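You operate a simulated robot arm through the tools that you are given. There is no shell and no other tool. Be economical: measure what you need, move in short steps, check, and stop when the job is done.

You are at the controls of a simulated two-armed robot. One attempt, no reset.

Task
Pick up the wooden mallet with one hand, pass it to the other hand and put it on the green mat.

The check looks at the end state, three seconds after you hand in, the way a careful person would. Anything else that was tipped, shoved, dropped, spilled or broken makes it a failure.

Robot
Two 7-joint arms with two-finger parallel grippers on one trunk, on a base that drives. Base frame: it is fixed to the floor where the robot stands at the start and does not move with it; the origin is under the middle of the robot, x ahead of it, y to its left, z up; the surface under the hand at the start is at about z = 0.9. Lengths are in m, angles in degrees, forces in N, time in s.
The left shoulder is at the start at [0.02, 0.113, 1.272], the right one opposite. With the tool pointing down near the work surface each hand reaches from about 0.22 to 0.6 m from the robot's upright axis, wherever it stands, measured 20 degrees to its own side. Places, roughly: green mat (32x24 cm) [0.26, 0.56, 0.9]. Payload 1.57 kg a hand.
The TCP of each hand is the grasp point between the finger pads, 0.03 m short of the fingertips. In the tool frame z runs along the fingers and y along their closing line. The gripper opens to 0.08 m. The fingers are 0.017 m wide and 0.012 m thick; the gripper's body (0.04 by 0.082 m) begins 0.08 m behind the TCP.
Orientation is told as [roll, pitch, yaw] about the base's x, y, z axes, in that order, counted from this pose: with the fingers straight down and closing along the base's y, the tool's x points along the base's -x, its y along +y and its z along -z.

Tools
- The arms move only by the tool servo_tool. It takes "left_rows", "right_rows" or both (then of equal length, played together; a hand with none holds still); each is a list of rows, each a list of 7 numbers: the turn, a rotation vector about the tool's x, y, z in rad, then the shift along the tool's x, y, z in m, then the closure, from 0 (fully open) to 1 (shut). In form: [[ax, ay, az, tx, ty, tz, fingers], ...]. A call has 1 to 12 rows; each row is the pose to reach, as a shift and turn from the pose commanded when the call began, along the tool's axes at that moment. Each row takes 0.2 s and may step no farther than 0.05 m and 8.6 degrees from the row before; otherwise, or with a gripper value out of range, the whole call is refused. A pose out of reach is approached as far as the arm can. The call stops where the force on the tool passes 40 N (or 10 N more than at its start, if that is more) or the arm is blocked; 0.2 s more then pass. Each finger travels about 0.045 m/s and halts on what it meets, pressing with about 21 N; the grip force reading is that of the motor and also rises with nothing between the fingers. The clock runs only during rows and for 0.2 s after the last one: add rows that repeat a pose to give the fingers time. The reply holds the time, the measured pose of the TCP, the force on the tool along the base axes, the opening and the grip force, in the units named above and with some noise, with the torque about the TCP (base axes, N m) and any sound that the robot's microphone picked up.
- Cameras (640 x 400 px; columns grow to the right, rows downward): "scene" is now at [0.0797, 0.0539, 1.3967]; the picture's right is [0.61, -0.80, 0.00], its down [-0.46, -0.35, -0.82] and it looks along [0.65, 0.49, -0.58] (base axes); focal length 275 px, centre (320, 200). "left" rides on the left gripper at [0.072, 0.007, -0.122] in its tool frame; the picture's right is [-0.09, 1.00, 0.00], its down [-0.84, -0.08, -0.54] and it looks along [-0.54, -0.05, 0.84] (tool axes); focal length 238 px, centre (320, 200). "right" rides on the right gripper at [0.072, -0.007, -0.122] in its tool frame; the picture's right is [0.09, 1.00, 0.00], its down [-0.84, 0.08, -0.54] and it looks along [-0.54, 0.05, 0.84] (tool axes); focal length 238 px, centre (320, 200). There is no depth. A picture from a camera that has moved, and an enlarged one, comes with that camera's place and axes in the base frame and with its lens.
- snapshot(camera): a new picture of that camera. It takes no simulated time.
- move_column(by): slides the trunk up (or, below 0, down) by that many m; the arms and the scene camera ride with it, the base frame stays. It gives what a move gives, with no picture.
- roll_base(legs): drives the robot by 1 to 6 legs, each [ahead, left, turn to the left] in m, m and degrees, along the robot's own axes; the way and the turn of a leg run together, so that a leg with both is an arc; at most 1.5 m and 180 degrees a leg. The arms and the cameras ride along, it lands a little off, and it stops where it bumps. It gives what a move gives.
- aim_head(pan, tilt): turns the head with the scene camera to pan (to the left, within 80 degrees either way) and tilt (down, from -29 to 69), counted from straight ahead of the robot. It gives what a move gives.
- close_up(camera, box): a new picture of the part [left, top, right, bottom] of that camera's present view, enlarged. It takes no simulated time.
- close_job(): hands the job in; it is judged then, once.

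Work in short steps. Places have to be worked out from the pictures, the camera data and where the tool is seen: move nearer, look again, correct. Check each grasp and each placing, and mend what went wrong. You have 120 turns and 88 pictures in all, those below and enlarged ones among them. Open the grippers and draw the arms clear of the work before you hand the job in, unless the task says otherwise; then end with one line.

The tools are called after ">>>" by a JSON object that holds its "api" and its "payload". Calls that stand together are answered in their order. servo_tool: Moves the arms, as the interface text tells. Its arguments: {"type":"object","properties":{"left_rows":{"type":"array","items":{"type":"array","items":{"type":"number"}}},"right_rows":{"type":"array","items":{"type":"array","items":{"type":"number"}}}},"required":[]} The other tools are called the same way: move_column (by) slides the trunk up or down; roll_base (legs) drives the base; aim_head (pan, tilt) turns the head that bears the scene camera; snapshot (camera) takes a picture; close_up (camera, box) takes an enlarged picture of a part of a camera's view; close_job () hands the job in.

At the start:

```text
t: 0.0
left_position: [0.2506, 0.3459, 1.2101]
left_ee_rot: [0.1, -0.1, 0.1]
left_contact_force: [-0.7, 0.0, 0.7]
left_ft_torque: [-0.02, -0.01, 0.0]
left_width: 0.0803
left_gripper_force: 0.1
right_position: [0.3966, 0.0591, 1.1743]
right_ee_rot: [0.0, 0.0, 0.0]
right_contact_force: [0.1, 1.4, -0.8]
right_ft_torque: [0.0, -0.02, -0.01]
right_width: 0.0801
right_gripper_force: 0.0
trunk travel left (down, up): [-0.325, 0.245]
robot x, y, heading: [0.0001, 0.0012, -0.1]
head pan, tilt: [37.3, 35.2]
```

scene: 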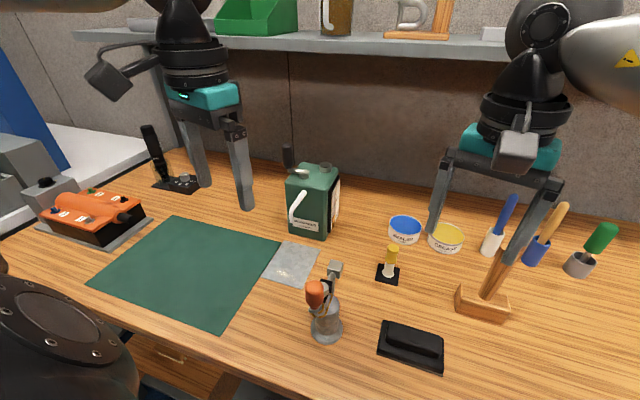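
right: 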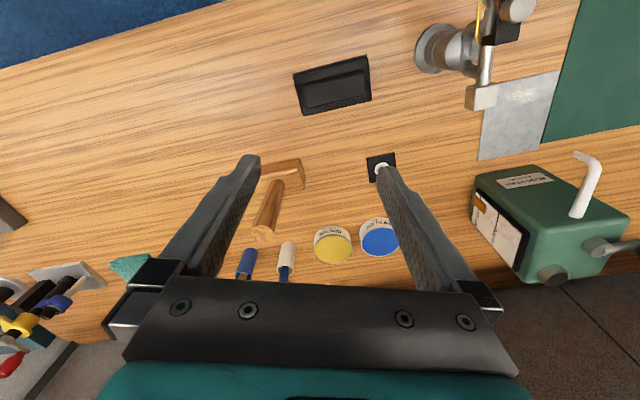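
left: 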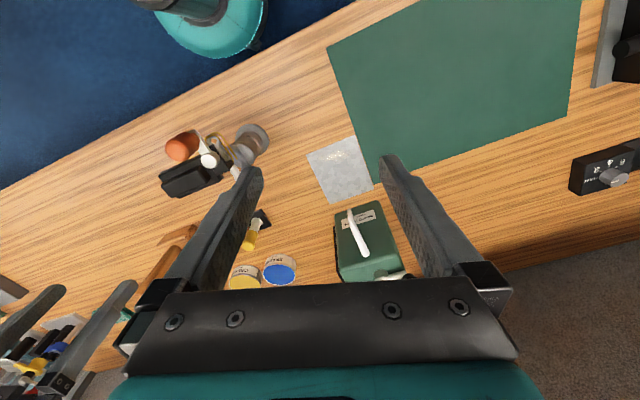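

The mallet seems to be near (0.53, 0.0), partly hidden by the right finger. I'll zoom in to see how it lies.

>>> {"api": "close_up", "payload": {"camera": "scene", "box": [360, 180, 640, 355]}}

>>> {"api": "close_up", "payload": {"camera": "right", "box": [200, 120, 440, 270]}}

```text
2.29 times, centred on (500, 268) of scene
camera zoom: at [0.0797, 0.0539, 1.3967], right [0.61, -0.8, 0.0], down [-0.46, -0.35, -0.82], along [0.65, 0.49, -0.58], focal length 630 px, centre (-91, 46)
```

zoom: 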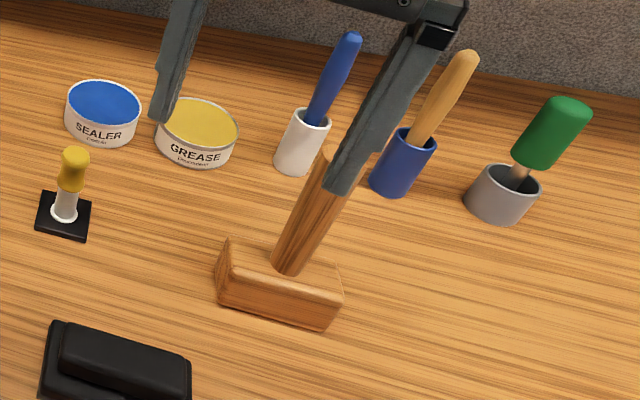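

```text
2.67 times, centred on (320, 195) of right
camera zoom: at [0.3249, 0.0529, 1.297], right [-0.09, 1.0, 0.0], down [0.84, 0.08, 0.54], along [0.54, 0.05, -0.84], focal length 636 px, centre (320, 213)
```

zoom: 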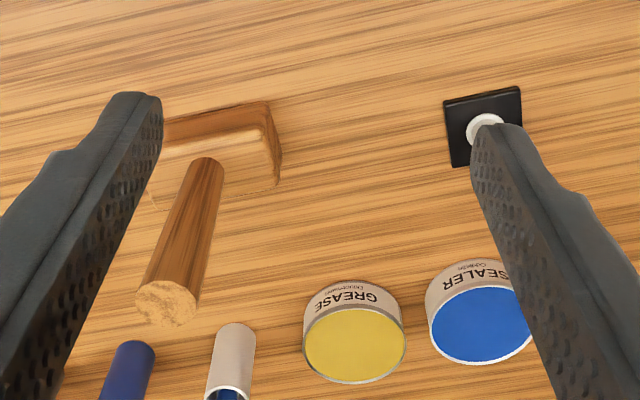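

The mallet stands on its head, with the handle upright at about (0.525, 0.0) and its top at z≈1.07. The head's long side lies about 21° off y. I'll move the right hand above the handle and yaw it so the fingers close across the head's long side.

>>> {"api": "servo_tool", "payload": {"right_rows": [[0, 0, 0.134, -0.014, -0.0065, 0, 0], [0, 0, 0.268, -0.028, -0.013, 0, 0], [0, 0, 0.401, -0.043, -0.02, 0, 0], [0, 0, 0.535, -0.057, -0.026, 0, 0], [0, 0, 0.669, -0.071, -0.033, 0, 0], [0, 0, 0.803, -0.085, -0.04, 0, 0], [0, 0, 0.936, -0.1, -0.046, 0, 0], [0, 0, 1.07, -0.114, -0.053, 0, 0], [0, 0, 1.204, -0.128, -0.059, 0, 0], [0, 0, 1.204, -0.128, -0.059, 0, 0]]}}

```text
t: 2.2
left_position: [0.2508, 0.3444, 1.2105]
left_ee_rot: [0.0, 0.0, 0.1]
left_contact_force: [1.0, -0.1, 0.1]
left_ft_torque: [-0.03, -0.03, 0.01]
left_width: 0.08
left_gripper_force: 0.0
right_position: [0.5238, 0.0001, 1.1738]
right_ee_rot: [0.0, 0.0, -69.0]
right_contact_force: [-0.4, -0.4, -1.0]
right_ft_torque: [-0.03, 0.0, 0.01]
right_width: 0.08
right_gripper_force: 0.0
trunk travel left (down, up): [-0.325, 0.245]
robot x, y, heading: [-0.0046, -0.0034, -0.0]
head pan, tilt: [37.3, 35.2]
```

The hand reached the pose. Next I'll check how it lines up with the handle.

>>> {"api": "snapshot", "payload": {"camera": "right"}}

>>> {"api": "close_up", "payload": {"camera": "scene", "box": [360, 130, 640, 305]}}

```text
82 pictures are left
camera right: at [0.4926, 0.0653, 1.2965], right [0.9, 0.44, 0.0], down [0.37, -0.75, 0.54], along [0.24, -0.49, -0.84], focal length 238 px, centre (320, 200)
```

right: 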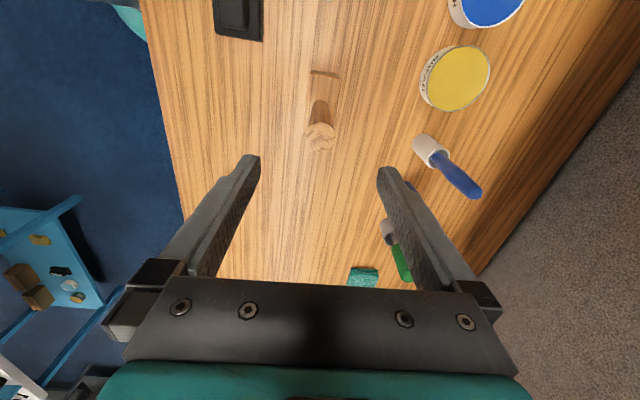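

```text
2.29 times, centred on (500, 218) of scene
camera zoom: at [0.0796, 0.0537, 1.3967], right [0.61, -0.8, 0.0], down [-0.46, -0.35, -0.82], along [0.65, 0.49, -0.58], focal length 630 px, centre (-91, 160)
```

zoom: 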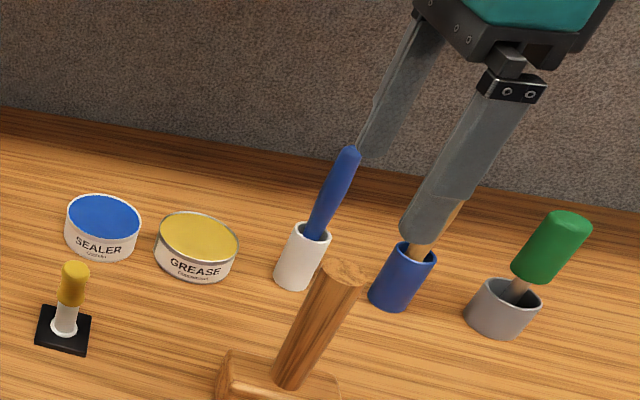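

The handle top is at about (0.527, -0.004, 1.07), a few mm from centre. I'll go down to TCP z≈1.05 and close the gripper.

>>> {"api": "servo_tool", "payload": {"right_rows": [[0, 0, 0, -0.005, 0.0015, 0.03, 0], [0, 0, 0, -0.005, 0.0015, 0.06, 0], [0, 0, 0, -0.005, 0.0015, 0.09, 0], [0, 0, 0, -0.005, 0.0015, 0.11, 0], [0, 0, 0, -0.005, 0.0015, 0.124, 0], [0, 0, 0, -0.005, 0.0015, 0.124, 0]]}}

>>> {"api": "snapshot", "payload": {"camera": "right"}}

```text
t: 3.6
left_position: [0.2506, 0.346, 1.2108]
left_ee_rot: [0.0, -0.1, 0.0]
left_contact_force: [0.4, -0.4, -0.3]
left_ft_torque: [-0.01, 0.0, -0.03]
left_width: 0.08
left_gripper_force: 0.0
right_position: [0.5278, -0.004, 1.051]
right_ee_rot: [0.0, 0.0, -69.0]
right_contact_force: [0.3, 0.4, -0.8]
right_ft_torque: [0.03, 0.02, -0.01]
right_width: 0.0799
right_gripper_force: 0.0
trunk travel left (down, up): [-0.325, 0.245]
robot x, y, heading: [-0.0032, -0.0015, 0.0]
head pan, tilt: [37.3, 35.2]
```

```text
80 pictures are left
camera right: at [0.4953, 0.0608, 1.173], right [0.9, 0.44, 0.0], down [0.37, -0.75, 0.54], along [0.24, -0.49, -0.84], focal length 238 px, centre (320, 200)
```

right: 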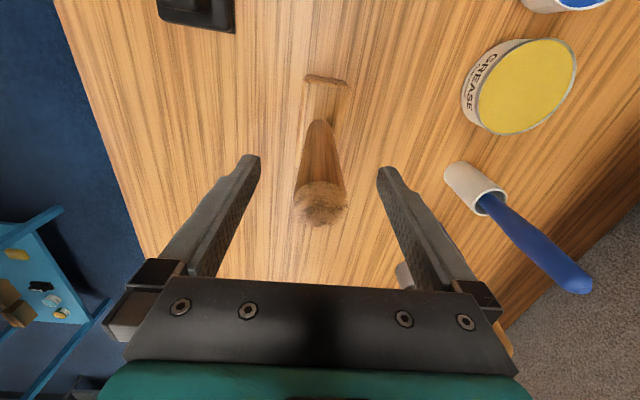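

The handle is centred between the pads, so I'll close.

>>> {"api": "servo_tool", "payload": {"right_rows": [[0, 0, 0, 0, 0, 0, 1], [0, 0, 0, 0, 0, 0, 1], [0, 0, 0, 0, 0, 0, 1], [0, 0, 0, 0, 0, 0, 1], [0, 0, 0, 0, 0, 0, 1], [0, 0, 0, 0, 0, 0, 1]]}}

```text
t: 5.0
left_position: [0.2504, 0.3444, 1.2115]
left_ee_rot: [0.1, -0.1, 0.1]
left_contact_force: [0.0, 1.0, 0.1]
left_ft_torque: [0.01, -0.02, -0.02]
left_width: 0.0801
left_gripper_force: 0.1
right_position: [0.5272, -0.0038, 1.0505]
right_ee_rot: [0.0, 0.1, -68.9]
right_contact_force: [-1.3, -1.2, -0.4]
right_ft_torque: [-0.06, 0.06, 0.01]
right_width: 0.0261
right_gripper_force: 20.5
trunk travel left (down, up): [-0.325, 0.245]
robot x, y, heading: [0.0013, -0.0021, -0.2]
head pan, tilt: [37.3, 35.2]
```

The handle is gripped at 26 mm. I'll lift it 0.17 m straight up, in two steps to see how it hangs.

>>> {"api": "servo_tool", "payload": {"right_rows": [[0, 0, 0, 0, 0, -0.01, 1], [0, 0, 0, 0, 0, -0.03, 1], [0, 0, 0, 0, 0, -0.06, 1], [0, 0, 0, 0, 0, -0.09, 1], [0, 0, 0, 0, 0, -0.12, 1], [0, 0, 0, 0, 0, -0.15, 1], [0, 0, 0, 0, 0, -0.17, 1], [0, 0, 0, 0, 0, -0.17, 1]]}}

>>> {"api": "snapshot", "payload": {"camera": "scene"}}

```text
t: 6.8
left_position: [0.2505, 0.3463, 1.2102]
left_ee_rot: [0.1, 0.0, 0.2]
left_contact_force: [-0.3, -0.2, -0.5]
left_ft_torque: [-0.01, -0.02, -0.01]
left_width: 0.08
left_gripper_force: 0.1
right_position: [0.5274, -0.0036, 1.2201]
right_ee_rot: [0.0, 0.0, -69.0]
right_contact_force: [-0.7, -1.4, -3.4]
right_ft_torque: [0.02, 0.02, -0.04]
right_width: 0.0261
right_gripper_force: 21.4
trunk travel left (down, up): [-0.325, 0.245]
robot x, y, heading: [0.0024, 0.001, 0.4]
head pan, tilt: [37.3, 35.2]
```

```text
79 pictures are left
camera scene: at [0.0802, 0.0536, 1.3967], right [0.61, -0.8, 0.0], down [-0.46, -0.35, -0.82], along [0.65, 0.49, -0.58], focal length 275 px, centre (320, 200)
```

scene: 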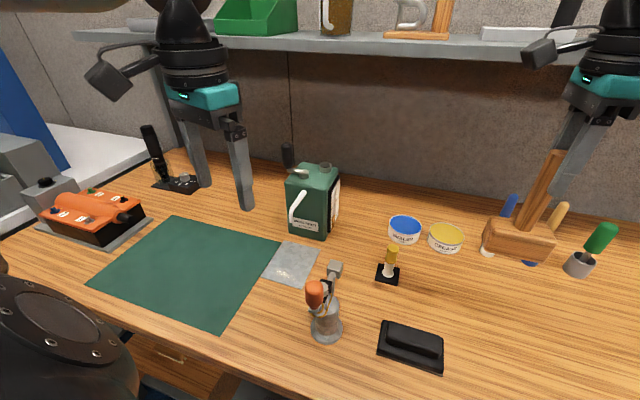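

The mallet is held firmly and weighs about 3 N. I'll pull it back toward the robot while tilting the hand forward, the first 45°.

>>> {"api": "servo_tool", "payload": {"right_rows": [[-0.131, 0, 0, 0.005, -0.012, -0.0025, 1], [-0.262, 0, 0, 0.0096, -0.025, -0.005, 1], [-0.393, 0, 0, 0.0144, -0.037, -0.0075, 1], [-0.524, 0, 0, 0.019, -0.05, -0.01, 1], [-0.654, 0, 0, 0.024, -0.062, -0.0125, 1], [-0.785, 0, 0, 0.029, -0.075, -0.015, 1], [-0.785, 0, 0, 0.029, -0.075, -0.015, 1]]}}

>>> {"api": "snapshot", "payload": {"camera": "scene"}}

```text
t: 8.4
left_position: [0.2515, 0.3454, 1.2104]
left_ee_rot: [0.1, -0.1, 0.1]
left_contact_force: [-0.5, -1.1, 0.3]
left_ft_torque: [-0.03, -0.01, 0.01]
left_width: 0.0802
left_gripper_force: 0.0
right_position: [0.4478, -0.0035, 1.2354]
right_ee_rot: [45.0, 0.2, -69.0]
right_contact_force: [-1.4, 0.6, -2.3]
right_ft_torque: [-0.08, 0.22, 0.0]
right_width: 0.0266
right_gripper_force: 21.0
trunk travel left (down, up): [-0.325, 0.245]
robot x, y, heading: [0.0015, 0.0027, 0.2]
head pan, tilt: [37.3, 35.2]
```

```text
78 pictures are left
camera scene: at [0.0802, 0.054, 1.3967], right [0.61, -0.8, 0.0], down [-0.46, -0.35, -0.82], along [0.65, 0.49, -0.58], focal length 275 px, centre (320, 200)
```

scene: 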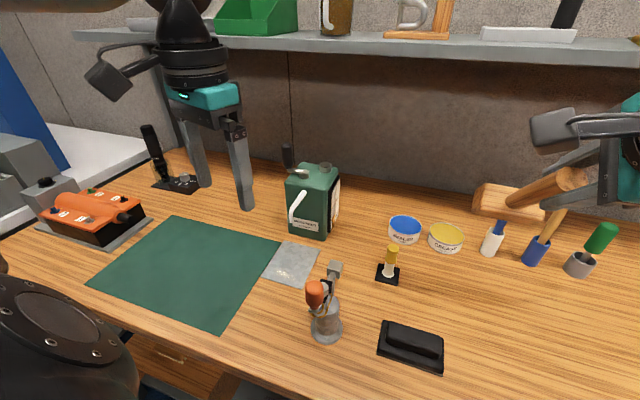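

That went well. I'll do the remaining 45° with only a small pull back.

>>> {"api": "servo_tool", "payload": {"right_rows": [[-0.131, 0, 0, 0.005, -0.006, 0.001, 1], [-0.262, 0, 0, 0.01, -0.012, 0.002, 1], [-0.393, 0, 0, 0.015, -0.018, 0.003, 1], [-0.524, 0, 0, 0.02, -0.024, 0.004, 1], [-0.654, 0, 0, 0.025, -0.03, 0.005, 1], [-0.785, 0, 0, 0.029, -0.036, 0.006, 1], [-0.785, 0, 0, 0.029, -0.036, 0.006, 1]]}}

>>> {"api": "aim_head", "payload": {"pan": 10, "tilt": 30}}

>>> {"api": "snapshot", "payload": {"camera": "scene"}}

>>> {"api": "snapshot", "payload": {"camera": "left"}}

```text
t: 10.0
left_position: [0.2516, 0.3448, 1.2107]
left_ee_rot: [0.1, -0.1, 0.1]
left_contact_force: [0.0, -0.2, -0.3]
left_ft_torque: [-0.01, 0.01, 0.01]
left_width: 0.0799
left_gripper_force: 0.0
right_position: [0.4264, 0.0156, 1.2161]
right_ee_rot: [73.5, 0.1, -68.5]
right_contact_force: [0.3, -0.4, -2.4]
right_ft_torque: [-0.12, 0.29, 0.0]
right_width: 0.0262
right_gripper_force: 21.2
right hand out of reach, approached as far as the arm can: row 4, 5, 6, 7
trunk travel left (down, up): [-0.325, 0.245]
robot x, y, heading: [0.001, 0.0022, 0.1]
head pan, tilt: [37.3, 35.2]
```

```text
t: 10.9
left_position: [0.2517, 0.3459, 1.2118]
left_ee_rot: [0.1, -0.2, 0.1]
left_contact_force: [-0.4, 0.4, -0.7]
left_ft_torque: [-0.01, -0.02, 0.03]
left_width: 0.0799
left_gripper_force: 0.0
right_position: [0.4257, 0.0158, 1.2174]
right_ee_rot: [73.7, -0.1, -68.3]
right_contact_force: [-0.7, 0.0, -3.0]
right_ft_torque: [-0.13, 0.28, 0.03]
right_width: 0.0263
right_gripper_force: 21.0
trunk travel left (down, up): [-0.325, 0.245]
robot x, y, heading: [0.0063, 0.0001, 0.2]
head pan, tilt: [10.0, 30.0]
```

```text
77 pictures are left
camera scene: at [0.099, 0.0164, 1.4047], right [0.17, -0.98, 0.0], down [-0.49, -0.09, -0.87], along [0.85, 0.15, -0.5], focal length 275 px, centre (320, 200)
```

scene: 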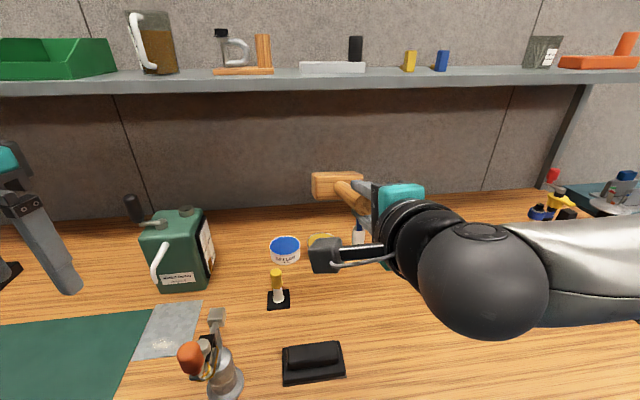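

```text
76 pictures are left
camera left: at [0.1782, 0.3518, 1.3341], right [0.09, 1.0, 0.0], down [0.84, -0.08, 0.54], along [0.54, -0.05, -0.84], focal length 238 px, centre (320, 200)
```

left: 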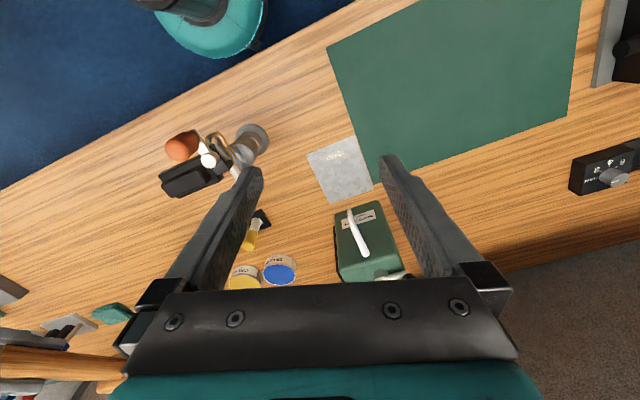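

The right wrist stops at 73.5°, leaving the handle 16° nose down, which is good enough. The free part of the handle is centred near (0.484, 0.039, 1.199). I'll raise the left hand, yaw it 21.5° and bring it forward on the left side first.

>>> {"api": "servo_tool", "payload": {"left_rows": [[0, 0, -0.075, 0, 0, -0.04, 0], [0, 0, -0.15, 0, 0, -0.08, 0], [0, 0, -0.225, 0, 0, -0.12, 0], [0, 0, -0.3, -0.039, -0.024, -0.12, 0], [0, 0, -0.375, -0.078, -0.048, -0.12, 0], [0, 0, -0.375, -0.117, -0.072, -0.12, 0], [0, 0, -0.375, -0.156, -0.096, -0.12, 0], [0, 0, -0.375, -0.195, -0.12, -0.12, 0], [0, 0, -0.375, -0.233, -0.145, -0.12, 0], [0, 0, -0.375, -0.233, -0.145, -0.12, 0]]}}

>>> {"api": "snapshot", "payload": {"camera": "scene"}}

>>> {"api": "snapshot", "payload": {"camera": "left"}}

```text
t: 13.1
left_position: [0.4623, 0.2123, 1.316]
left_ee_rot: [0.0, -0.1, 21.7]
left_contact_force: [0.8, 0.1, -0.9]
left_ft_torque: [-0.04, 0.05, -0.01]
left_width: 0.0802
left_gripper_force: 0.1
left hand out of reach, approached as far as the arm can: row 9, 10
right_position: [0.426, 0.0168, 1.2165]
right_ee_rot: [73.5, 0.0, -68.4]
right_contact_force: [0.3, 1.0, -2.6]
right_ft_torque: [-0.15, 0.29, 0.0]
right_width: 0.0262
right_gripper_force: 20.9
trunk travel left (down, up): [-0.325, 0.245]
robot x, y, heading: [-0.0018, -0.0011, -0.1]
head pan, tilt: [10.0, 30.0]
```

```text
75 pictures are left
camera scene: at [0.1003, 0.0172, 1.4046], right [0.17, -0.98, 0.0], down [-0.49, -0.09, -0.87], along [0.85, 0.15, -0.5], focal length 275 px, centre (320, 200)
```

scene: 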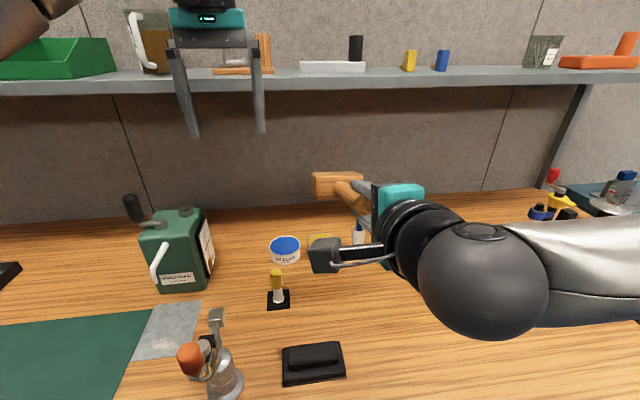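

```text
74 pictures are left
camera left: at [0.3916, 0.1924, 1.4395], right [-0.28, 0.96, 0.0], down [0.81, 0.24, 0.54], along [0.52, 0.15, -0.84], focal length 238 px, centre (320, 200)
```

left: 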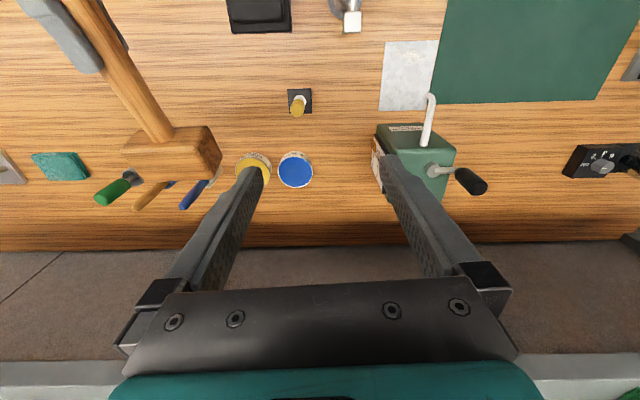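

The left hand runs out of reach that high. I'll bring the right hand with the mallet about 9 cm lower and slightly back and left.

>>> {"api": "servo_tool", "payload": {"right_rows": [[0, 0, 0, 0.01, -0.023, 0.002, 1], [0, 0, 0, 0.02, -0.046, 0.004, 1], [0, 0, 0, 0.03, -0.069, 0.006, 1], [0, 0, 0, 0.039, -0.091, 0.009, 1], [0, 0, 0, 0.039, -0.091, 0.009, 1]]}}

```text
t: 14.3
left_position: [0.4599, 0.2113, 1.3177]
left_ee_rot: [0.0, -0.2, 21.5]
left_contact_force: [0.5, -0.6, -0.4]
left_ft_torque: [0.02, -0.01, -0.02]
left_width: 0.08
left_gripper_force: 0.1
right_position: [0.3951, 0.0448, 1.1264]
right_ee_rot: [73.6, 0.0, -68.7]
right_contact_force: [-0.7, 0.3, -3.4]
right_ft_torque: [-0.11, 0.24, -0.01]
right_width: 0.0262
right_gripper_force: 20.8
right hand out of reach, approached as far as the arm can: row 1, 2, 3
trunk travel left (down, up): [-0.325, 0.245]
robot x, y, heading: [0.0032, -0.0011, -0.2]
head pan, tilt: [10.0, 30.0]
```

The right TCP is now at (0.395, 0.045, 1.126), so my left grasp target is (0.456, 0.069, 1.119). I'll move the left hand to a hover 10 cm above it, tilted 16° so it is perpendicular to the handle.

>>> {"api": "servo_tool", "payload": {"left_rows": [[0, 0.071, 0, 0.006, -0.026, 0.02, 0], [0, 0.142, 0, 0.012, -0.052, 0.04, 0], [0, 0.214, 0, 0.018, -0.078, 0.06, 0], [0, 0.285, 0, 0.024, -0.105, 0.08, 0], [0, 0.285, 0, 0.0294, -0.131, 0.102, 0], [0, 0.285, 0, 0.0294, -0.131, 0.102, 0]]}}

>>> {"api": "snapshot", "payload": {"camera": "left"}}

>>> {"api": "snapshot", "payload": {"camera": "scene"}}

```text
t: 15.7
left_position: [0.416, 0.1308, 1.2046]
left_ee_rot: [0.0, 16.3, 21.6]
left_contact_force: [0.9, -0.5, 0.2]
left_ft_torque: [-0.02, -0.03, 0.0]
left_width: 0.08
left_gripper_force: 0.0
left hand out of reach, approached as far as the arm can: row 1, 2, 3, 4, 5, 6
right_position: [0.3951, 0.0454, 1.1267]
right_ee_rot: [73.4, -0.1, -68.6]
right_contact_force: [-0.3, 0.7, -3.2]
right_ft_torque: [-0.13, 0.28, -0.05]
right_width: 0.0259
right_gripper_force: 20.7
trunk travel left (down, up): [-0.325, 0.245]
robot x, y, heading: [-0.0015, 0.0001, 0.1]
head pan, tilt: [10.0, 30.0]
```

```text
73 pictures are left
camera left: at [0.3811, 0.1238, 1.3434], right [-0.28, 0.96, -0.03], down [0.92, 0.28, 0.29], along [0.28, 0.06, -0.96], focal length 238 px, centre (320, 200)
```

left: 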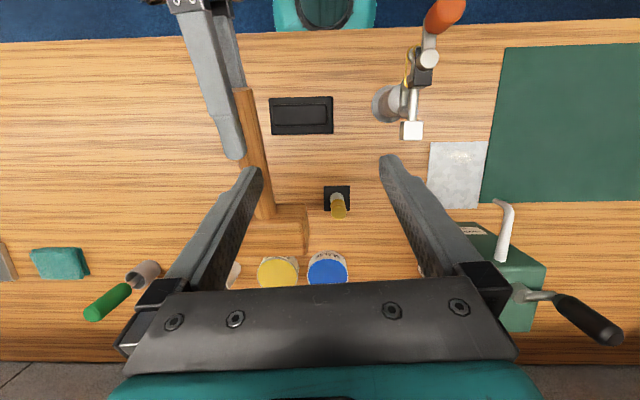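

```text
72 pictures are left
camera scene: at [0.099, 0.0165, 1.4048], right [0.17, -0.98, 0.0], down [-0.49, -0.09, -0.87], along [0.85, 0.15, -0.5], focal length 275 px, centre (320, 200)
```

scene: 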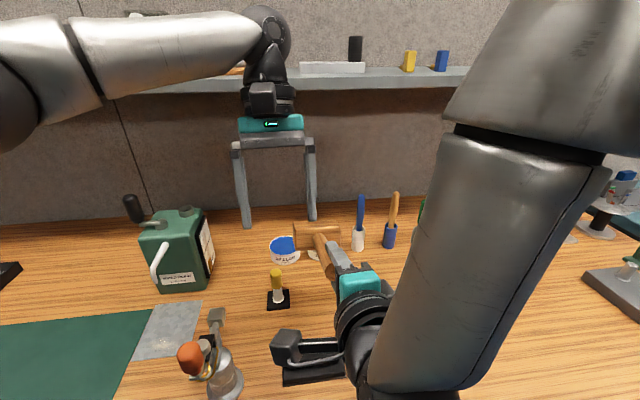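

The tilted pose is out of reach. A straight-down left hand reaches farther and can grip the inclined handle just as well, so I'll untilt and hover over it.

>>> {"api": "servo_tool", "payload": {"left_rows": [[0, -0.071, 0, -0.0016, -0.018, -0.005, 0], [0, -0.142, 0, -0.003, -0.036, -0.009, 0], [0, -0.214, 0, -0.005, -0.054, -0.013, 0], [0, -0.285, 0, -0.0066, -0.072, -0.0175, 0], [0, -0.285, 0, -0.0066, -0.072, -0.0175, 0]]}}

>>> {"api": "snapshot", "payload": {"camera": "left"}}

>>> {"api": "snapshot", "payload": {"camera": "scene"}}

```text
t: 16.9
left_position: [0.4239, 0.1063, 1.2082]
left_ee_rot: [-0.1, -0.2, 21.6]
left_contact_force: [-0.5, 0.5, 0.8]
left_ft_torque: [0.02, -0.01, 0.03]
left_width: 0.08
left_gripper_force: 0.2
left hand out of reach, approached as far as the arm can: row 1, 2, 3, 4, 5
right_position: [0.3943, 0.0452, 1.1271]
right_ee_rot: [73.5, -0.1, -68.6]
right_contact_force: [-0.7, 0.5, -2.5]
right_ft_torque: [-0.08, 0.29, 0.0]
right_width: 0.0261
right_gripper_force: 21.0
trunk travel left (down, up): [-0.325, 0.245]
robot x, y, heading: [0.0003, 0.0008, -0.2]
head pan, tilt: [10.0, 30.0]
```

```text
71 pictures are left
camera left: at [0.3537, 0.0858, 1.3312], right [-0.28, 0.96, 0.0], down [0.8, 0.24, 0.54], along [0.52, 0.15, -0.84], focal length 238 px, centre (320, 200)
```

left: 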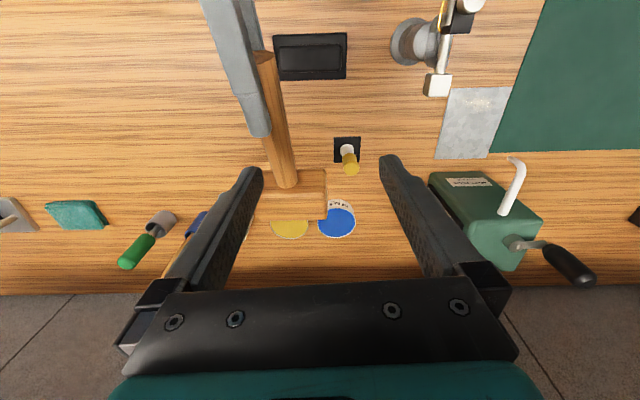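

```text
70 pictures are left
camera scene: at [0.099, 0.0164, 1.4047], right [0.17, -0.98, 0.0], down [-0.49, -0.09, -0.87], along [0.85, 0.15, -0.5], focal length 275 px, centre (320, 200)
```

scene: 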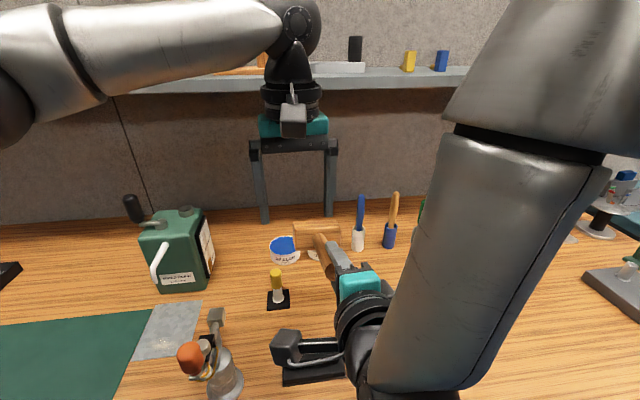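

The left arm reaches farther when lower, so I'll bring the right hand another 7 cm down, 4 cm back and 3 cm left. That puts the handle directly under the left hand and still clears the spray bottle.

>>> {"api": "servo_tool", "payload": {"right_rows": [[0, 0, 0, 0.0107, -0.0187, -0.001, 1], [0, 0, 0, 0.0214, -0.0374, -0.0025, 1], [0, 0, 0, 0.032, -0.056, -0.0037, 1], [0, 0, 0, 0.0427, -0.0747, -0.005, 1], [0, 0, 0, 0.0427, -0.0747, -0.005, 1]]}}

>>> {"api": "snapshot", "payload": {"camera": "left"}}

>>> {"api": "snapshot", "payload": {"camera": "scene"}}

```text
t: 18.1
left_position: [0.4249, 0.106, 1.2089]
left_ee_rot: [0.0, -0.1, 21.5]
left_contact_force: [-0.6, 0.6, 0.4]
left_ft_torque: [0.01, 0.0, -0.03]
left_width: 0.08
left_gripper_force: 0.1
right_position: [0.3556, 0.0756, 1.0558]
right_ee_rot: [73.6, -0.1, -68.6]
right_contact_force: [0.6, 0.1, -2.9]
right_ft_torque: [-0.13, 0.25, -0.02]
right_width: 0.0262
right_gripper_force: 20.9
trunk travel left (down, up): [-0.325, 0.245]
robot x, y, heading: [0.0004, -0.0006, -0.1]
head pan, tilt: [10.0, 30.0]
```

```text
69 pictures are left
camera left: at [0.3537, 0.0858, 1.3312], right [-0.28, 0.96, 0.0], down [0.81, 0.24, 0.54], along [0.52, 0.15, -0.84], focal length 238 px, centre (320, 200)
```

left: 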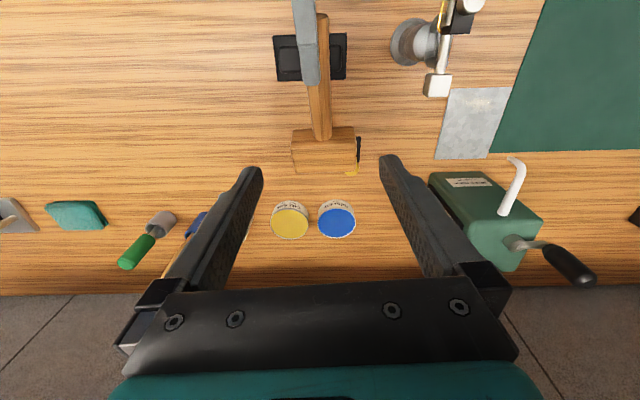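

```text
68 pictures are left
camera scene: at [0.099, 0.0162, 1.4048], right [0.17, -0.98, 0.0], down [-0.49, -0.09, -0.87], along [0.85, 0.15, -0.5], focal length 275 px, centre (320, 200)
```

scene: 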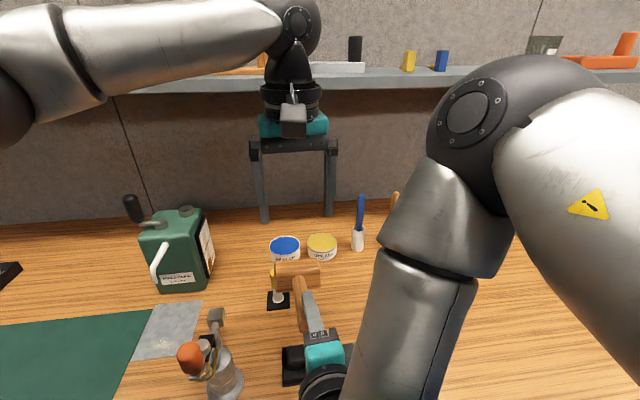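

The handle is lined up with the left gripper. I'll descend 10 cm and recheck.

>>> {"api": "servo_tool", "payload": {"left_rows": [[0, 0, 0, 0.003, -0.001, 0.025, 0], [0, 0, 0, 0.007, -0.002, 0.05, 0], [0, 0, 0, 0.01, -0.003, 0.075, 0], [0, 0, 0, 0.0133, -0.003, 0.1, 0], [0, 0, 0, 0.0133, -0.003, 0.1, 0]]}}

>>> {"api": "snapshot", "payload": {"camera": "left"}}

>>> {"api": "close_up", "payload": {"camera": "scene", "box": [200, 150, 440, 300]}}

```text
t: 19.3
left_position: [0.4121, 0.0992, 1.1076]
left_ee_rot: [0.0, -0.1, 21.5]
left_contact_force: [0.0, -0.3, -0.4]
left_ft_torque: [0.01, 0.01, 0.0]
left_width: 0.0798
left_gripper_force: 0.1
right_position: [0.3564, 0.0756, 1.0559]
right_ee_rot: [73.6, 0.0, -68.4]
right_contact_force: [-0.4, -0.7, -3.0]
right_ft_torque: [-0.14, 0.33, 0.0]
right_width: 0.0262
right_gripper_force: 20.8
trunk travel left (down, up): [-0.325, 0.245]
robot x, y, heading: [0.0014, 0.0009, -0.0]
head pan, tilt: [10.0, 30.0]
```

```text
67 pictures are left
camera left: at [0.3422, 0.0791, 1.2311], right [-0.28, 0.96, 0.0], down [0.81, 0.23, 0.54], along [0.52, 0.15, -0.84], focal length 238 px, centre (320, 200)
```

left: 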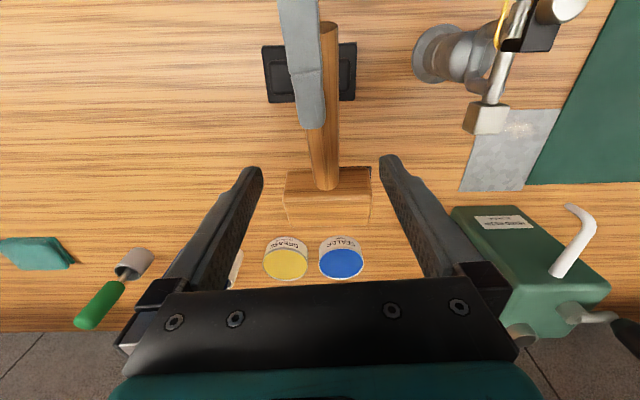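

```text
2.67 times, centred on (320, 225) of scene
camera zoom: at [0.0989, 0.0163, 1.4048], right [0.17, -0.98, 0.0], down [-0.49, -0.09, -0.87], along [0.85, 0.15, -0.5], focal length 734 px, centre (320, 133)
```

zoom: 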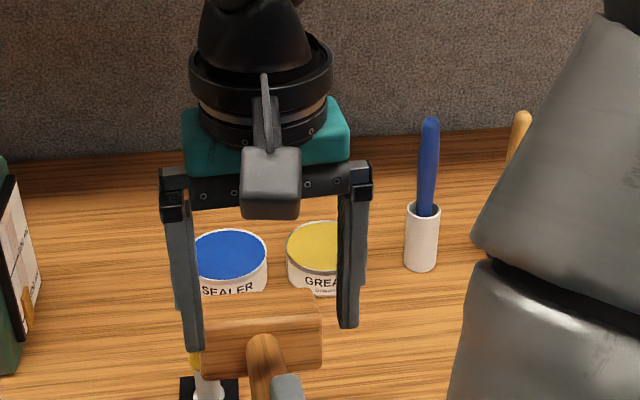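

The geometry agrees: the free handle middle is at about (0.414, 0.10). I'll descend the last 58 mm and then close the left hand.

>>> {"api": "servo_tool", "payload": {"left_rows": [[0, 0, 0, -0.001, 0, 0.02, 0], [0, 0, 0, -0.002, 0, 0.04, 0], [0, 0, 0, -0.002, 0, 0.058, 0], [0, 0, 0, -0.002, 0, 0.058, 0]]}}

>>> {"api": "snapshot", "payload": {"camera": "left"}}

```text
t: 20.3
left_position: [0.4064, 0.1116, 1.0557]
left_ee_rot: [-0.1, -0.1, 21.6]
left_contact_force: [0.4, 0.3, 0.1]
left_ft_torque: [0.0, -0.01, 0.0]
left_width: 0.0802
left_gripper_force: 0.1
left hand out of reach, approached as far as the arm can: row 1, 2, 3, 4
right_position: [0.3559, 0.0749, 1.0577]
right_ee_rot: [73.6, 0.1, -68.4]
right_contact_force: [-0.5, 0.0, -2.9]
right_ft_torque: [-0.13, 0.26, 0.01]
right_width: 0.0262
right_gripper_force: 20.7
trunk travel left (down, up): [-0.325, 0.245]
robot x, y, heading: [0.0003, 0.0019, -0.4]
head pan, tilt: [10.0, 30.0]
```

```text
65 pictures are left
camera left: at [0.3367, 0.0914, 1.1786], right [-0.28, 0.96, 0.0], down [0.81, 0.24, 0.54], along [0.52, 0.15, -0.84], focal length 238 px, centre (320, 200)
```

left: 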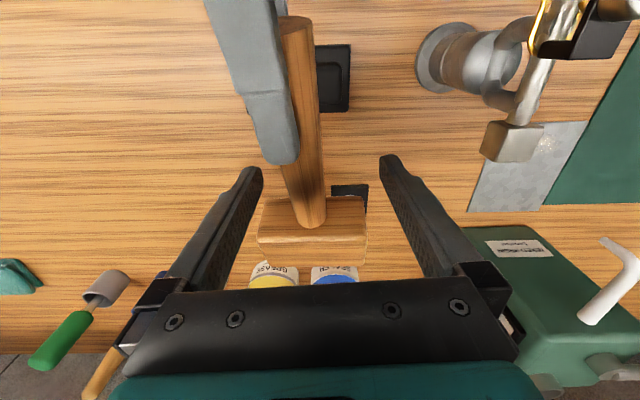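

The left arm stops at y≈0.11, so I'll shift the right hand about 1.4 cm sideways to centre the handle between the left pads.

>>> {"api": "servo_tool", "payload": {"right_rows": [[0, 0, 0, 0.005, 0.002, 0, 1], [0, 0, 0, 0.01, 0.004, 0, 1], [0, 0, 0, 0.0138, 0.004, 0, 1], [0, 0, 0, 0.0138, 0.004, 0, 1]]}}

>>> {"api": "snapshot", "payload": {"camera": "left"}}

```text
t: 21.3
left_position: [0.4063, 0.1114, 1.0563]
left_ee_rot: [0.0, 0.0, 21.5]
left_contact_force: [-0.2, 0.8, 0.3]
left_ft_torque: [-0.02, 0.02, -0.03]
left_width: 0.08
left_gripper_force: 0.1
right_position: [0.3513, 0.0889, 1.0608]
right_ee_rot: [73.5, 0.1, -68.5]
right_contact_force: [-0.8, 0.7, -2.1]
right_ft_torque: [-0.14, 0.26, -0.01]
right_width: 0.0262
right_gripper_force: 20.9
trunk travel left (down, up): [-0.325, 0.245]
robot x, y, heading: [0.0003, -0.0003, -0.1]
head pan, tilt: [10.0, 30.0]
```

```text
64 pictures are left
camera left: at [0.3367, 0.0915, 1.1788], right [-0.28, 0.96, 0.0], down [0.81, 0.24, 0.54], along [0.52, 0.15, -0.84], focal length 238 px, centre (320, 200)
```

left: 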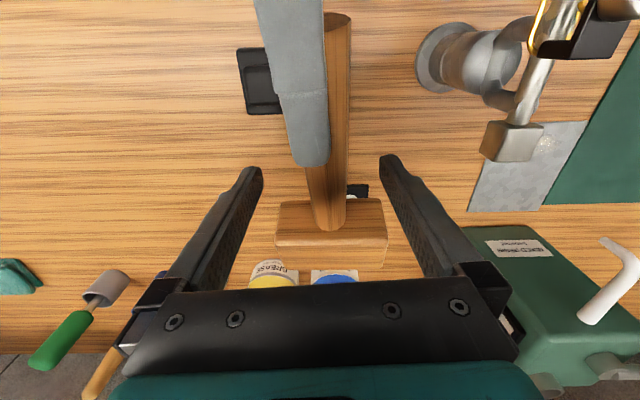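

The handle is now centred, with the left pads about 6 cm past the right TCP. Closing the left hand.

>>> {"api": "servo_tool", "payload": {"left_rows": [[0, 0, 0, 0, 0, 0, 1], [0, 0, 0, 0, 0, 0, 1], [0, 0, 0, 0, 0, 0, 1], [0, 0, 0, 0, 0, 0, 1], [0, 0, 0, 0, 0, 0, 1], [0, 0, 0, 0, 0, 0, 1], [0, 0, 0, 0, 0, 0, 1]]}}

>>> {"api": "snapshot", "payload": {"camera": "left"}}

```text
t: 22.9
left_position: [0.4068, 0.1124, 1.056]
left_ee_rot: [0.2, -0.1, 21.5]
left_contact_force: [-3.3, 15.7, -0.3]
left_ft_torque: [0.12, 0.0, -0.54]
left_width: 0.0262
left_gripper_force: 20.7
right_position: [0.3529, 0.0877, 1.0607]
right_ee_rot: [73.6, 0.0, -68.7]
right_contact_force: [3.4, -16.0, -2.0]
right_ft_torque: [-0.3, 0.31, -0.41]
right_width: 0.0263
right_gripper_force: 21.0
trunk travel left (down, up): [-0.325, 0.245]
robot x, y, heading: [0.0016, 0.0036, -0.1]
head pan, tilt: [10.0, 30.0]
```

```text
63 pictures are left
camera left: at [0.3367, 0.0922, 1.1784], right [-0.28, 0.96, 0.0], down [0.81, 0.23, 0.54], along [0.52, 0.15, -0.84], focal length 238 px, centre (320, 200)
```

left: 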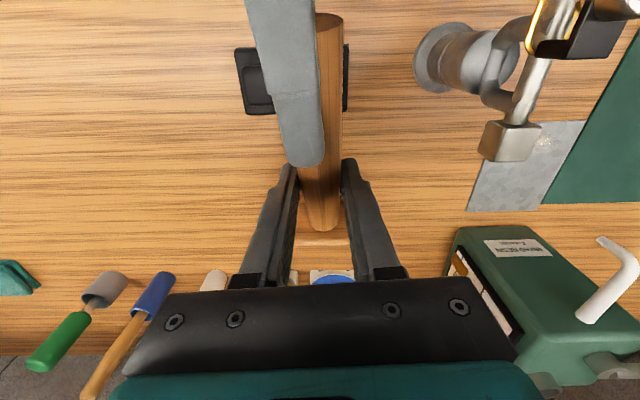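

Both hands hold the handle. I'll open the right hand and check that the left keeps the load.

>>> {"api": "servo_tool", "payload": {"right_rows": [[0, 0, 0, 0, 0, 0, 0.8], [0, 0, 0, 0, 0, 0, 0.5], [0, 0, 0, 0, 0, 0, 0.3], [0, 0, 0, 0, 0, 0, 0.1], [0, 0, 0, 0, 0, 0, 0], [0, 0, 0, 0, 0, 0, 0]]}}

>>> {"api": "snapshot", "payload": {"camera": "left"}}

```text
t: 24.3
left_position: [0.4081, 0.113, 1.0556]
left_ee_rot: [0.0, -0.1, 21.5]
left_contact_force: [0.4, -0.1, 0.8]
left_ft_torque: [-0.06, 0.14, -0.02]
left_width: 0.026
left_gripper_force: 20.6
right_position: [0.351, 0.0879, 1.061]
right_ee_rot: [73.6, 0.0, -68.4]
right_contact_force: [-0.1, -0.5, -0.1]
right_ft_torque: [0.0, 0.01, 0.01]
right_width: 0.08
right_gripper_force: 0.0
trunk travel left (down, up): [-0.325, 0.245]
robot x, y, heading: [-0.0021, -0.0025, -0.0]
head pan, tilt: [10.0, 30.0]
```

```text
62 pictures are left
camera left: at [0.3367, 0.0915, 1.1788], right [-0.28, 0.96, 0.0], down [0.81, 0.24, 0.54], along [0.52, 0.15, -0.84], focal length 238 px, centre (320, 200)
```

left: 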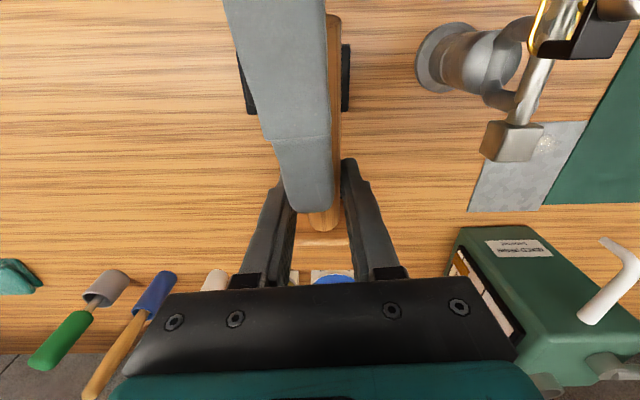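

The left hand holds the mallet. The right fingers sit above and below the handle, so I'll slide the right hand sideways to the right to clear it.

>>> {"api": "servo_tool", "payload": {"right_rows": [[0, 0, 0, -0.02, 0, 0, 0], [0, 0, 0, -0.05, 0, 0, 0], [0, 0, 0, -0.08, 0, 0, 0], [0, 0, 0, -0.12, 0, 0, 0], [0, 0, 0, -0.16, 0, 0, 0], [0, 0, 0, -0.19, 0, 0, 0], [0, 0, 0, -0.19, 0, 0, 0]]}}

>>> {"api": "snapshot", "payload": {"camera": "left"}}

>>> {"api": "snapshot", "payload": {"camera": "scene"}}

```text
t: 25.9
left_position: [0.4077, 0.1123, 1.0557]
left_ee_rot: [0.0, -0.1, 21.5]
left_contact_force: [1.1, 0.1, 0.0]
left_ft_torque: [-0.05, 0.12, -0.01]
left_width: 0.0261
left_gripper_force: 20.9
right_position: [0.3584, 0.038, 1.0983]
right_ee_rot: [73.5, -0.1, -68.6]
right_contact_force: [-0.5, 0.4, 0.4]
right_ft_torque: [0.0, -0.01, 0.01]
right_width: 0.0799
right_gripper_force: 0.0
right hand out of reach, approached as far as the arm can: row 2, 3, 4, 5, 6, 7
trunk travel left (down, up): [-0.325, 0.245]
robot x, y, heading: [0.0034, -0.002, 0.0]
head pan, tilt: [10.0, 30.0]
```

```text
61 pictures are left
camera left: at [0.3367, 0.0915, 1.1787], right [-0.28, 0.96, 0.0], down [0.81, 0.24, 0.54], along [0.52, 0.15, -0.84], focal length 238 px, centre (320, 200)
```

left: 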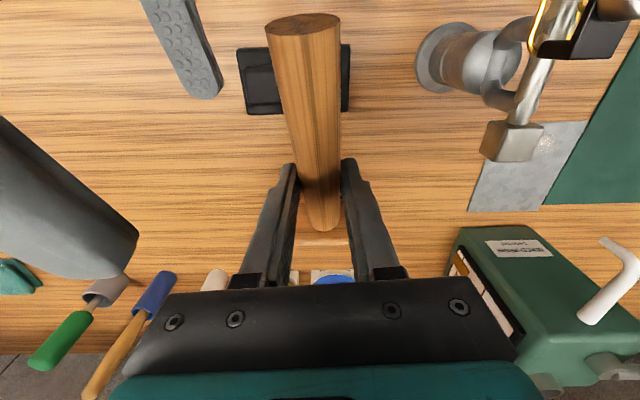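

```text
60 pictures are left
camera scene: at [0.099, 0.0164, 1.4047], right [0.17, -0.98, 0.0], down [-0.49, -0.09, -0.87], along [0.85, 0.15, -0.5], focal length 275 px, centre (320, 200)
```

scene: 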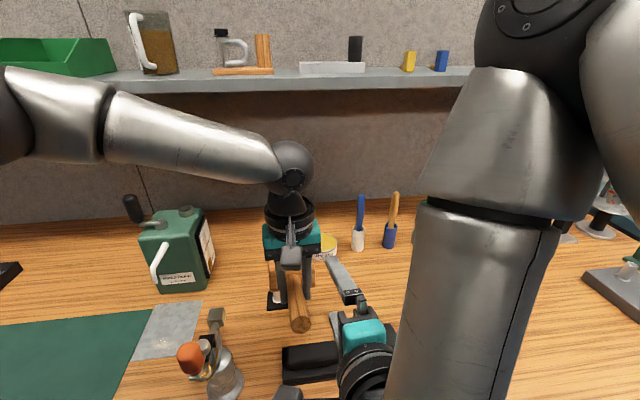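

The right hand is clear of the handle. I'll lift the left hand with the mallet, first straight up and then also to the left.

>>> {"api": "servo_tool", "payload": {"left_rows": [[0, 0, 0, 0, 0, -0.03, 1], [0, 0, 0, 0, 0, -0.06, 1], [0, 0, 0, 0, 0.01, -0.09, 1], [0, 0, 0, 0, 0.03, -0.12, 1], [0, 0, 0, 0, 0.06, -0.15, 1], [0, 0, 0, 0, 0.09, -0.17, 1], [0, 0, 0, 0, 0.13, -0.19, 1], [0, 0, 0, 0, 0.13, -0.19, 1]]}}

>>> {"api": "snapshot", "payload": {"camera": "scene"}}

```text
t: 27.7
left_position: [0.359, 0.2328, 1.2463]
left_ee_rot: [0.1, -0.1, 21.5]
left_contact_force: [0.8, -1.3, -3.7]
left_ft_torque: [-0.05, 0.12, -0.01]
left_width: 0.0259
left_gripper_force: 20.9
right_position: [0.359, 0.0371, 1.0979]
right_ee_rot: [73.6, 0.0, -68.6]
right_contact_force: [0.3, -0.1, -0.2]
right_ft_torque: [0.0, -0.03, 0.04]
right_width: 0.0798
right_gripper_force: 0.1
trunk travel left (down, up): [-0.325, 0.245]
robot x, y, heading: [0.0013, -0.0002, -0.1]
head pan, tilt: [10.0, 30.0]
```

```text
59 pictures are left
camera scene: at [0.0995, 0.0158, 1.4047], right [0.17, -0.98, 0.0], down [-0.49, -0.09, -0.87], along [0.85, 0.15, -0.5], focal length 275 px, centre (320, 200)
```

scene: 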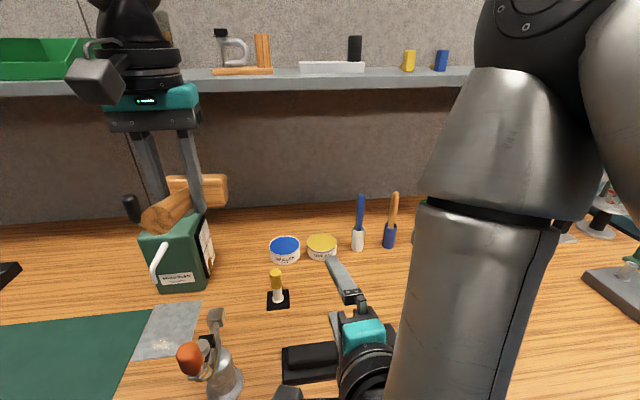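

The left hand carries the full weight (about 3.7 N), and nothing on the table has moved. I'll carry the mallet over the mat and tilt the hand to level the handle.

>>> {"api": "servo_tool", "payload": {"left_rows": [[0, 0, 0, -0.0015, 0.039, 0, 1], [0, 0, 0, -0.003, 0.078, 0, 1], [0, 0, 0, -0.0045, 0.118, 0, 1], [0, 0, 0, -0.006, 0.157, 0, 1], [0, -0.071, 0, -0.0075, 0.196, 0, 1], [0, -0.142, 0, -0.009, 0.235, 0, 1], [0, -0.214, 0, -0.0105, 0.275, 0, 1], [0, -0.285, 0, -0.0123, 0.314, 0, 1], [0, -0.285, 0, -0.0123, 0.314, 0, 1]]}}

>>> {"api": "aim_head", "payload": {"pan": 60, "tilt": 40}}

>>> {"api": "snapshot", "payload": {"camera": "scene"}}

>>> {"api": "snapshot", "payload": {"camera": "left"}}

```text
t: 29.7
left_position: [0.254, 0.5291, 1.2451]
left_ee_rot: [0.0, -16.5, 21.5]
left_contact_force: [0.0, 0.2, -2.6]
left_ft_torque: [-0.05, 0.12, -0.06]
left_width: 0.026
left_gripper_force: 21.6
right_position: [0.3591, 0.038, 1.0976]
right_ee_rot: [73.6, 0.0, -68.6]
right_contact_force: [0.7, -1.1, 0.0]
right_ft_torque: [0.01, -0.01, 0.02]
right_width: 0.0798
right_gripper_force: 0.0
trunk travel left (down, up): [-0.325, 0.245]
robot x, y, heading: [-0.0004, -0.0, 0.0]
head pan, tilt: [10.0, 30.0]
```

```text
t: 30.9
left_position: [0.255, 0.5299, 1.2449]
left_ee_rot: [-0.1, -16.4, 21.4]
left_contact_force: [-0.3, 0.9, -3.2]
left_ft_torque: [-0.06, 0.11, 0.02]
left_width: 0.0258
left_gripper_force: 20.9
right_position: [0.3581, 0.0377, 1.0978]
right_ee_rot: [73.6, 0.1, -68.6]
right_contact_force: [-0.8, 0.0, -0.3]
right_ft_torque: [0.01, 0.01, -0.01]
right_width: 0.0801
right_gripper_force: 0.0
trunk travel left (down, up): [-0.325, 0.245]
robot x, y, heading: [-0.0022, -0.0038, -0.0]
head pan, tilt: [60.0, 40.0]
```

```text
58 pictures are left
camera scene: at [0.0524, 0.0744, 1.3894], right [0.87, -0.5, 0.0], down [-0.32, -0.56, -0.77], along [0.38, 0.66, -0.64], focal length 275 px, centre (320, 200)
```

scene: 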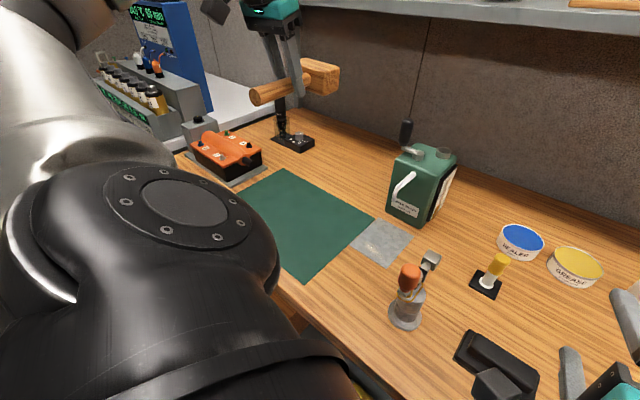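

```text
57 pictures are left
camera left: at [0.1555, 0.4969, 1.3439], right [-0.28, 0.96, 0.03], down [0.63, 0.17, 0.76], along [0.72, 0.23, -0.65], focal length 238 px, centre (320, 200)
```

left: 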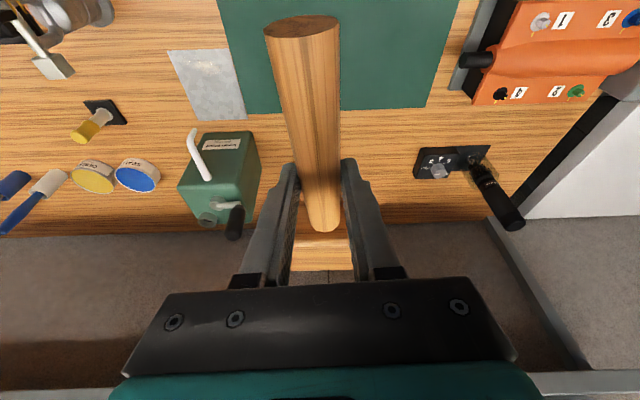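

The mallet is level over the mat, and the footprint fits within its corners at about (0.42,0.44), (0.18,0.39), (0.08,0.68) and (0.32,0.76). I'll descend 20 cm vertically and check elbow clearance.

>>> {"api": "servo_tool", "payload": {"left_rows": [[0, 0, 0, 0.0094, 0, 0.032, 1], [0, 0, 0, 0.0188, 0, 0.064, 1], [0, 0, 0, 0.0282, 0, 0.096, 1], [0, 0, 0, 0.0376, 0, 0.128, 1], [0, 0, 0, 0.047, 0, 0.16, 1], [0, 0, 0, 0.0564, 0, 0.1918, 1], [0, 0, 0, 0.0564, 0, 0.1918, 1]]}}

>>> {"api": "snapshot", "payload": {"camera": "scene"}}

>>> {"api": "snapshot", "payload": {"camera": "left"}}

```text
t: 32.5
left_position: [0.2552, 0.5295, 1.0462]
left_ee_rot: [0.1, -16.4, 21.5]
left_contact_force: [0.4, -0.4, -2.5]
left_ft_torque: [-0.06, 0.09, -0.01]
left_width: 0.0259
left_gripper_force: 20.8
right_position: [0.3593, 0.0381, 1.0983]
right_ee_rot: [73.5, 0.1, -68.5]
right_contact_force: [-0.5, -0.6, -0.5]
right_ft_torque: [0.02, -0.02, 0.0]
right_width: 0.0801
right_gripper_force: 0.0
trunk travel left (down, up): [-0.325, 0.245]
robot x, y, heading: [-0.0006, -0.0003, -0.2]
head pan, tilt: [60.0, 40.0]
```

```text
56 pictures are left
camera scene: at [0.0522, 0.0744, 1.3894], right [0.87, -0.5, 0.0], down [-0.32, -0.56, -0.77], along [0.38, 0.66, -0.64], focal length 275 px, centre (320, 200)
```

scene: 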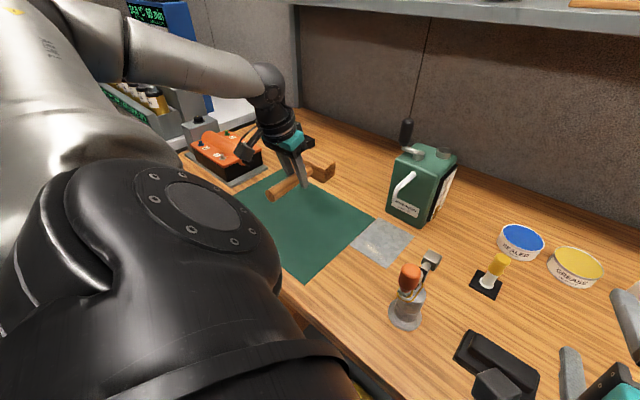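

```text
55 pictures are left
camera left: at [0.1554, 0.4968, 1.1442], right [-0.28, 0.96, 0.03], down [0.63, 0.17, 0.76], along [0.72, 0.23, -0.65], focal length 238 px, centre (320, 200)
```

left: 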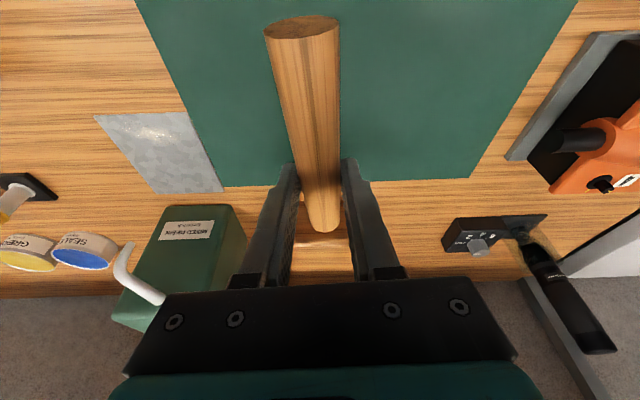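

There's plenty of clearance. I'll zoom in to check that the handle is level and gauge the head's thickness.

>>> {"api": "close_up", "payload": {"camera": "scene", "box": [210, 110, 370, 210]}}

```text
4.00 times, centred on (290, 160) of scene
camera zoom: at [0.0522, 0.0744, 1.3894], right [0.87, -0.5, 0.0], down [-0.32, -0.56, -0.77], along [0.38, 0.66, -0.64], focal length 1102 px, centre (440, 360)
```

zoom: 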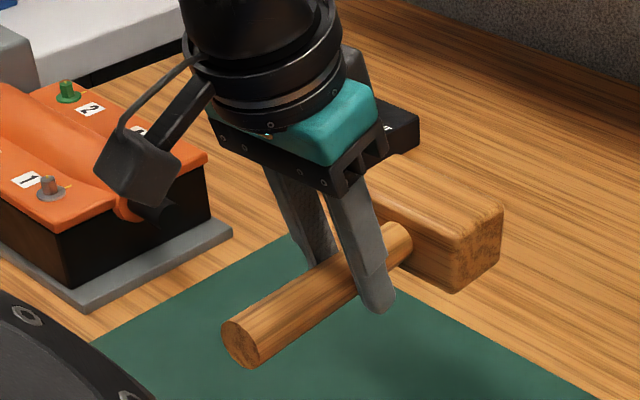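

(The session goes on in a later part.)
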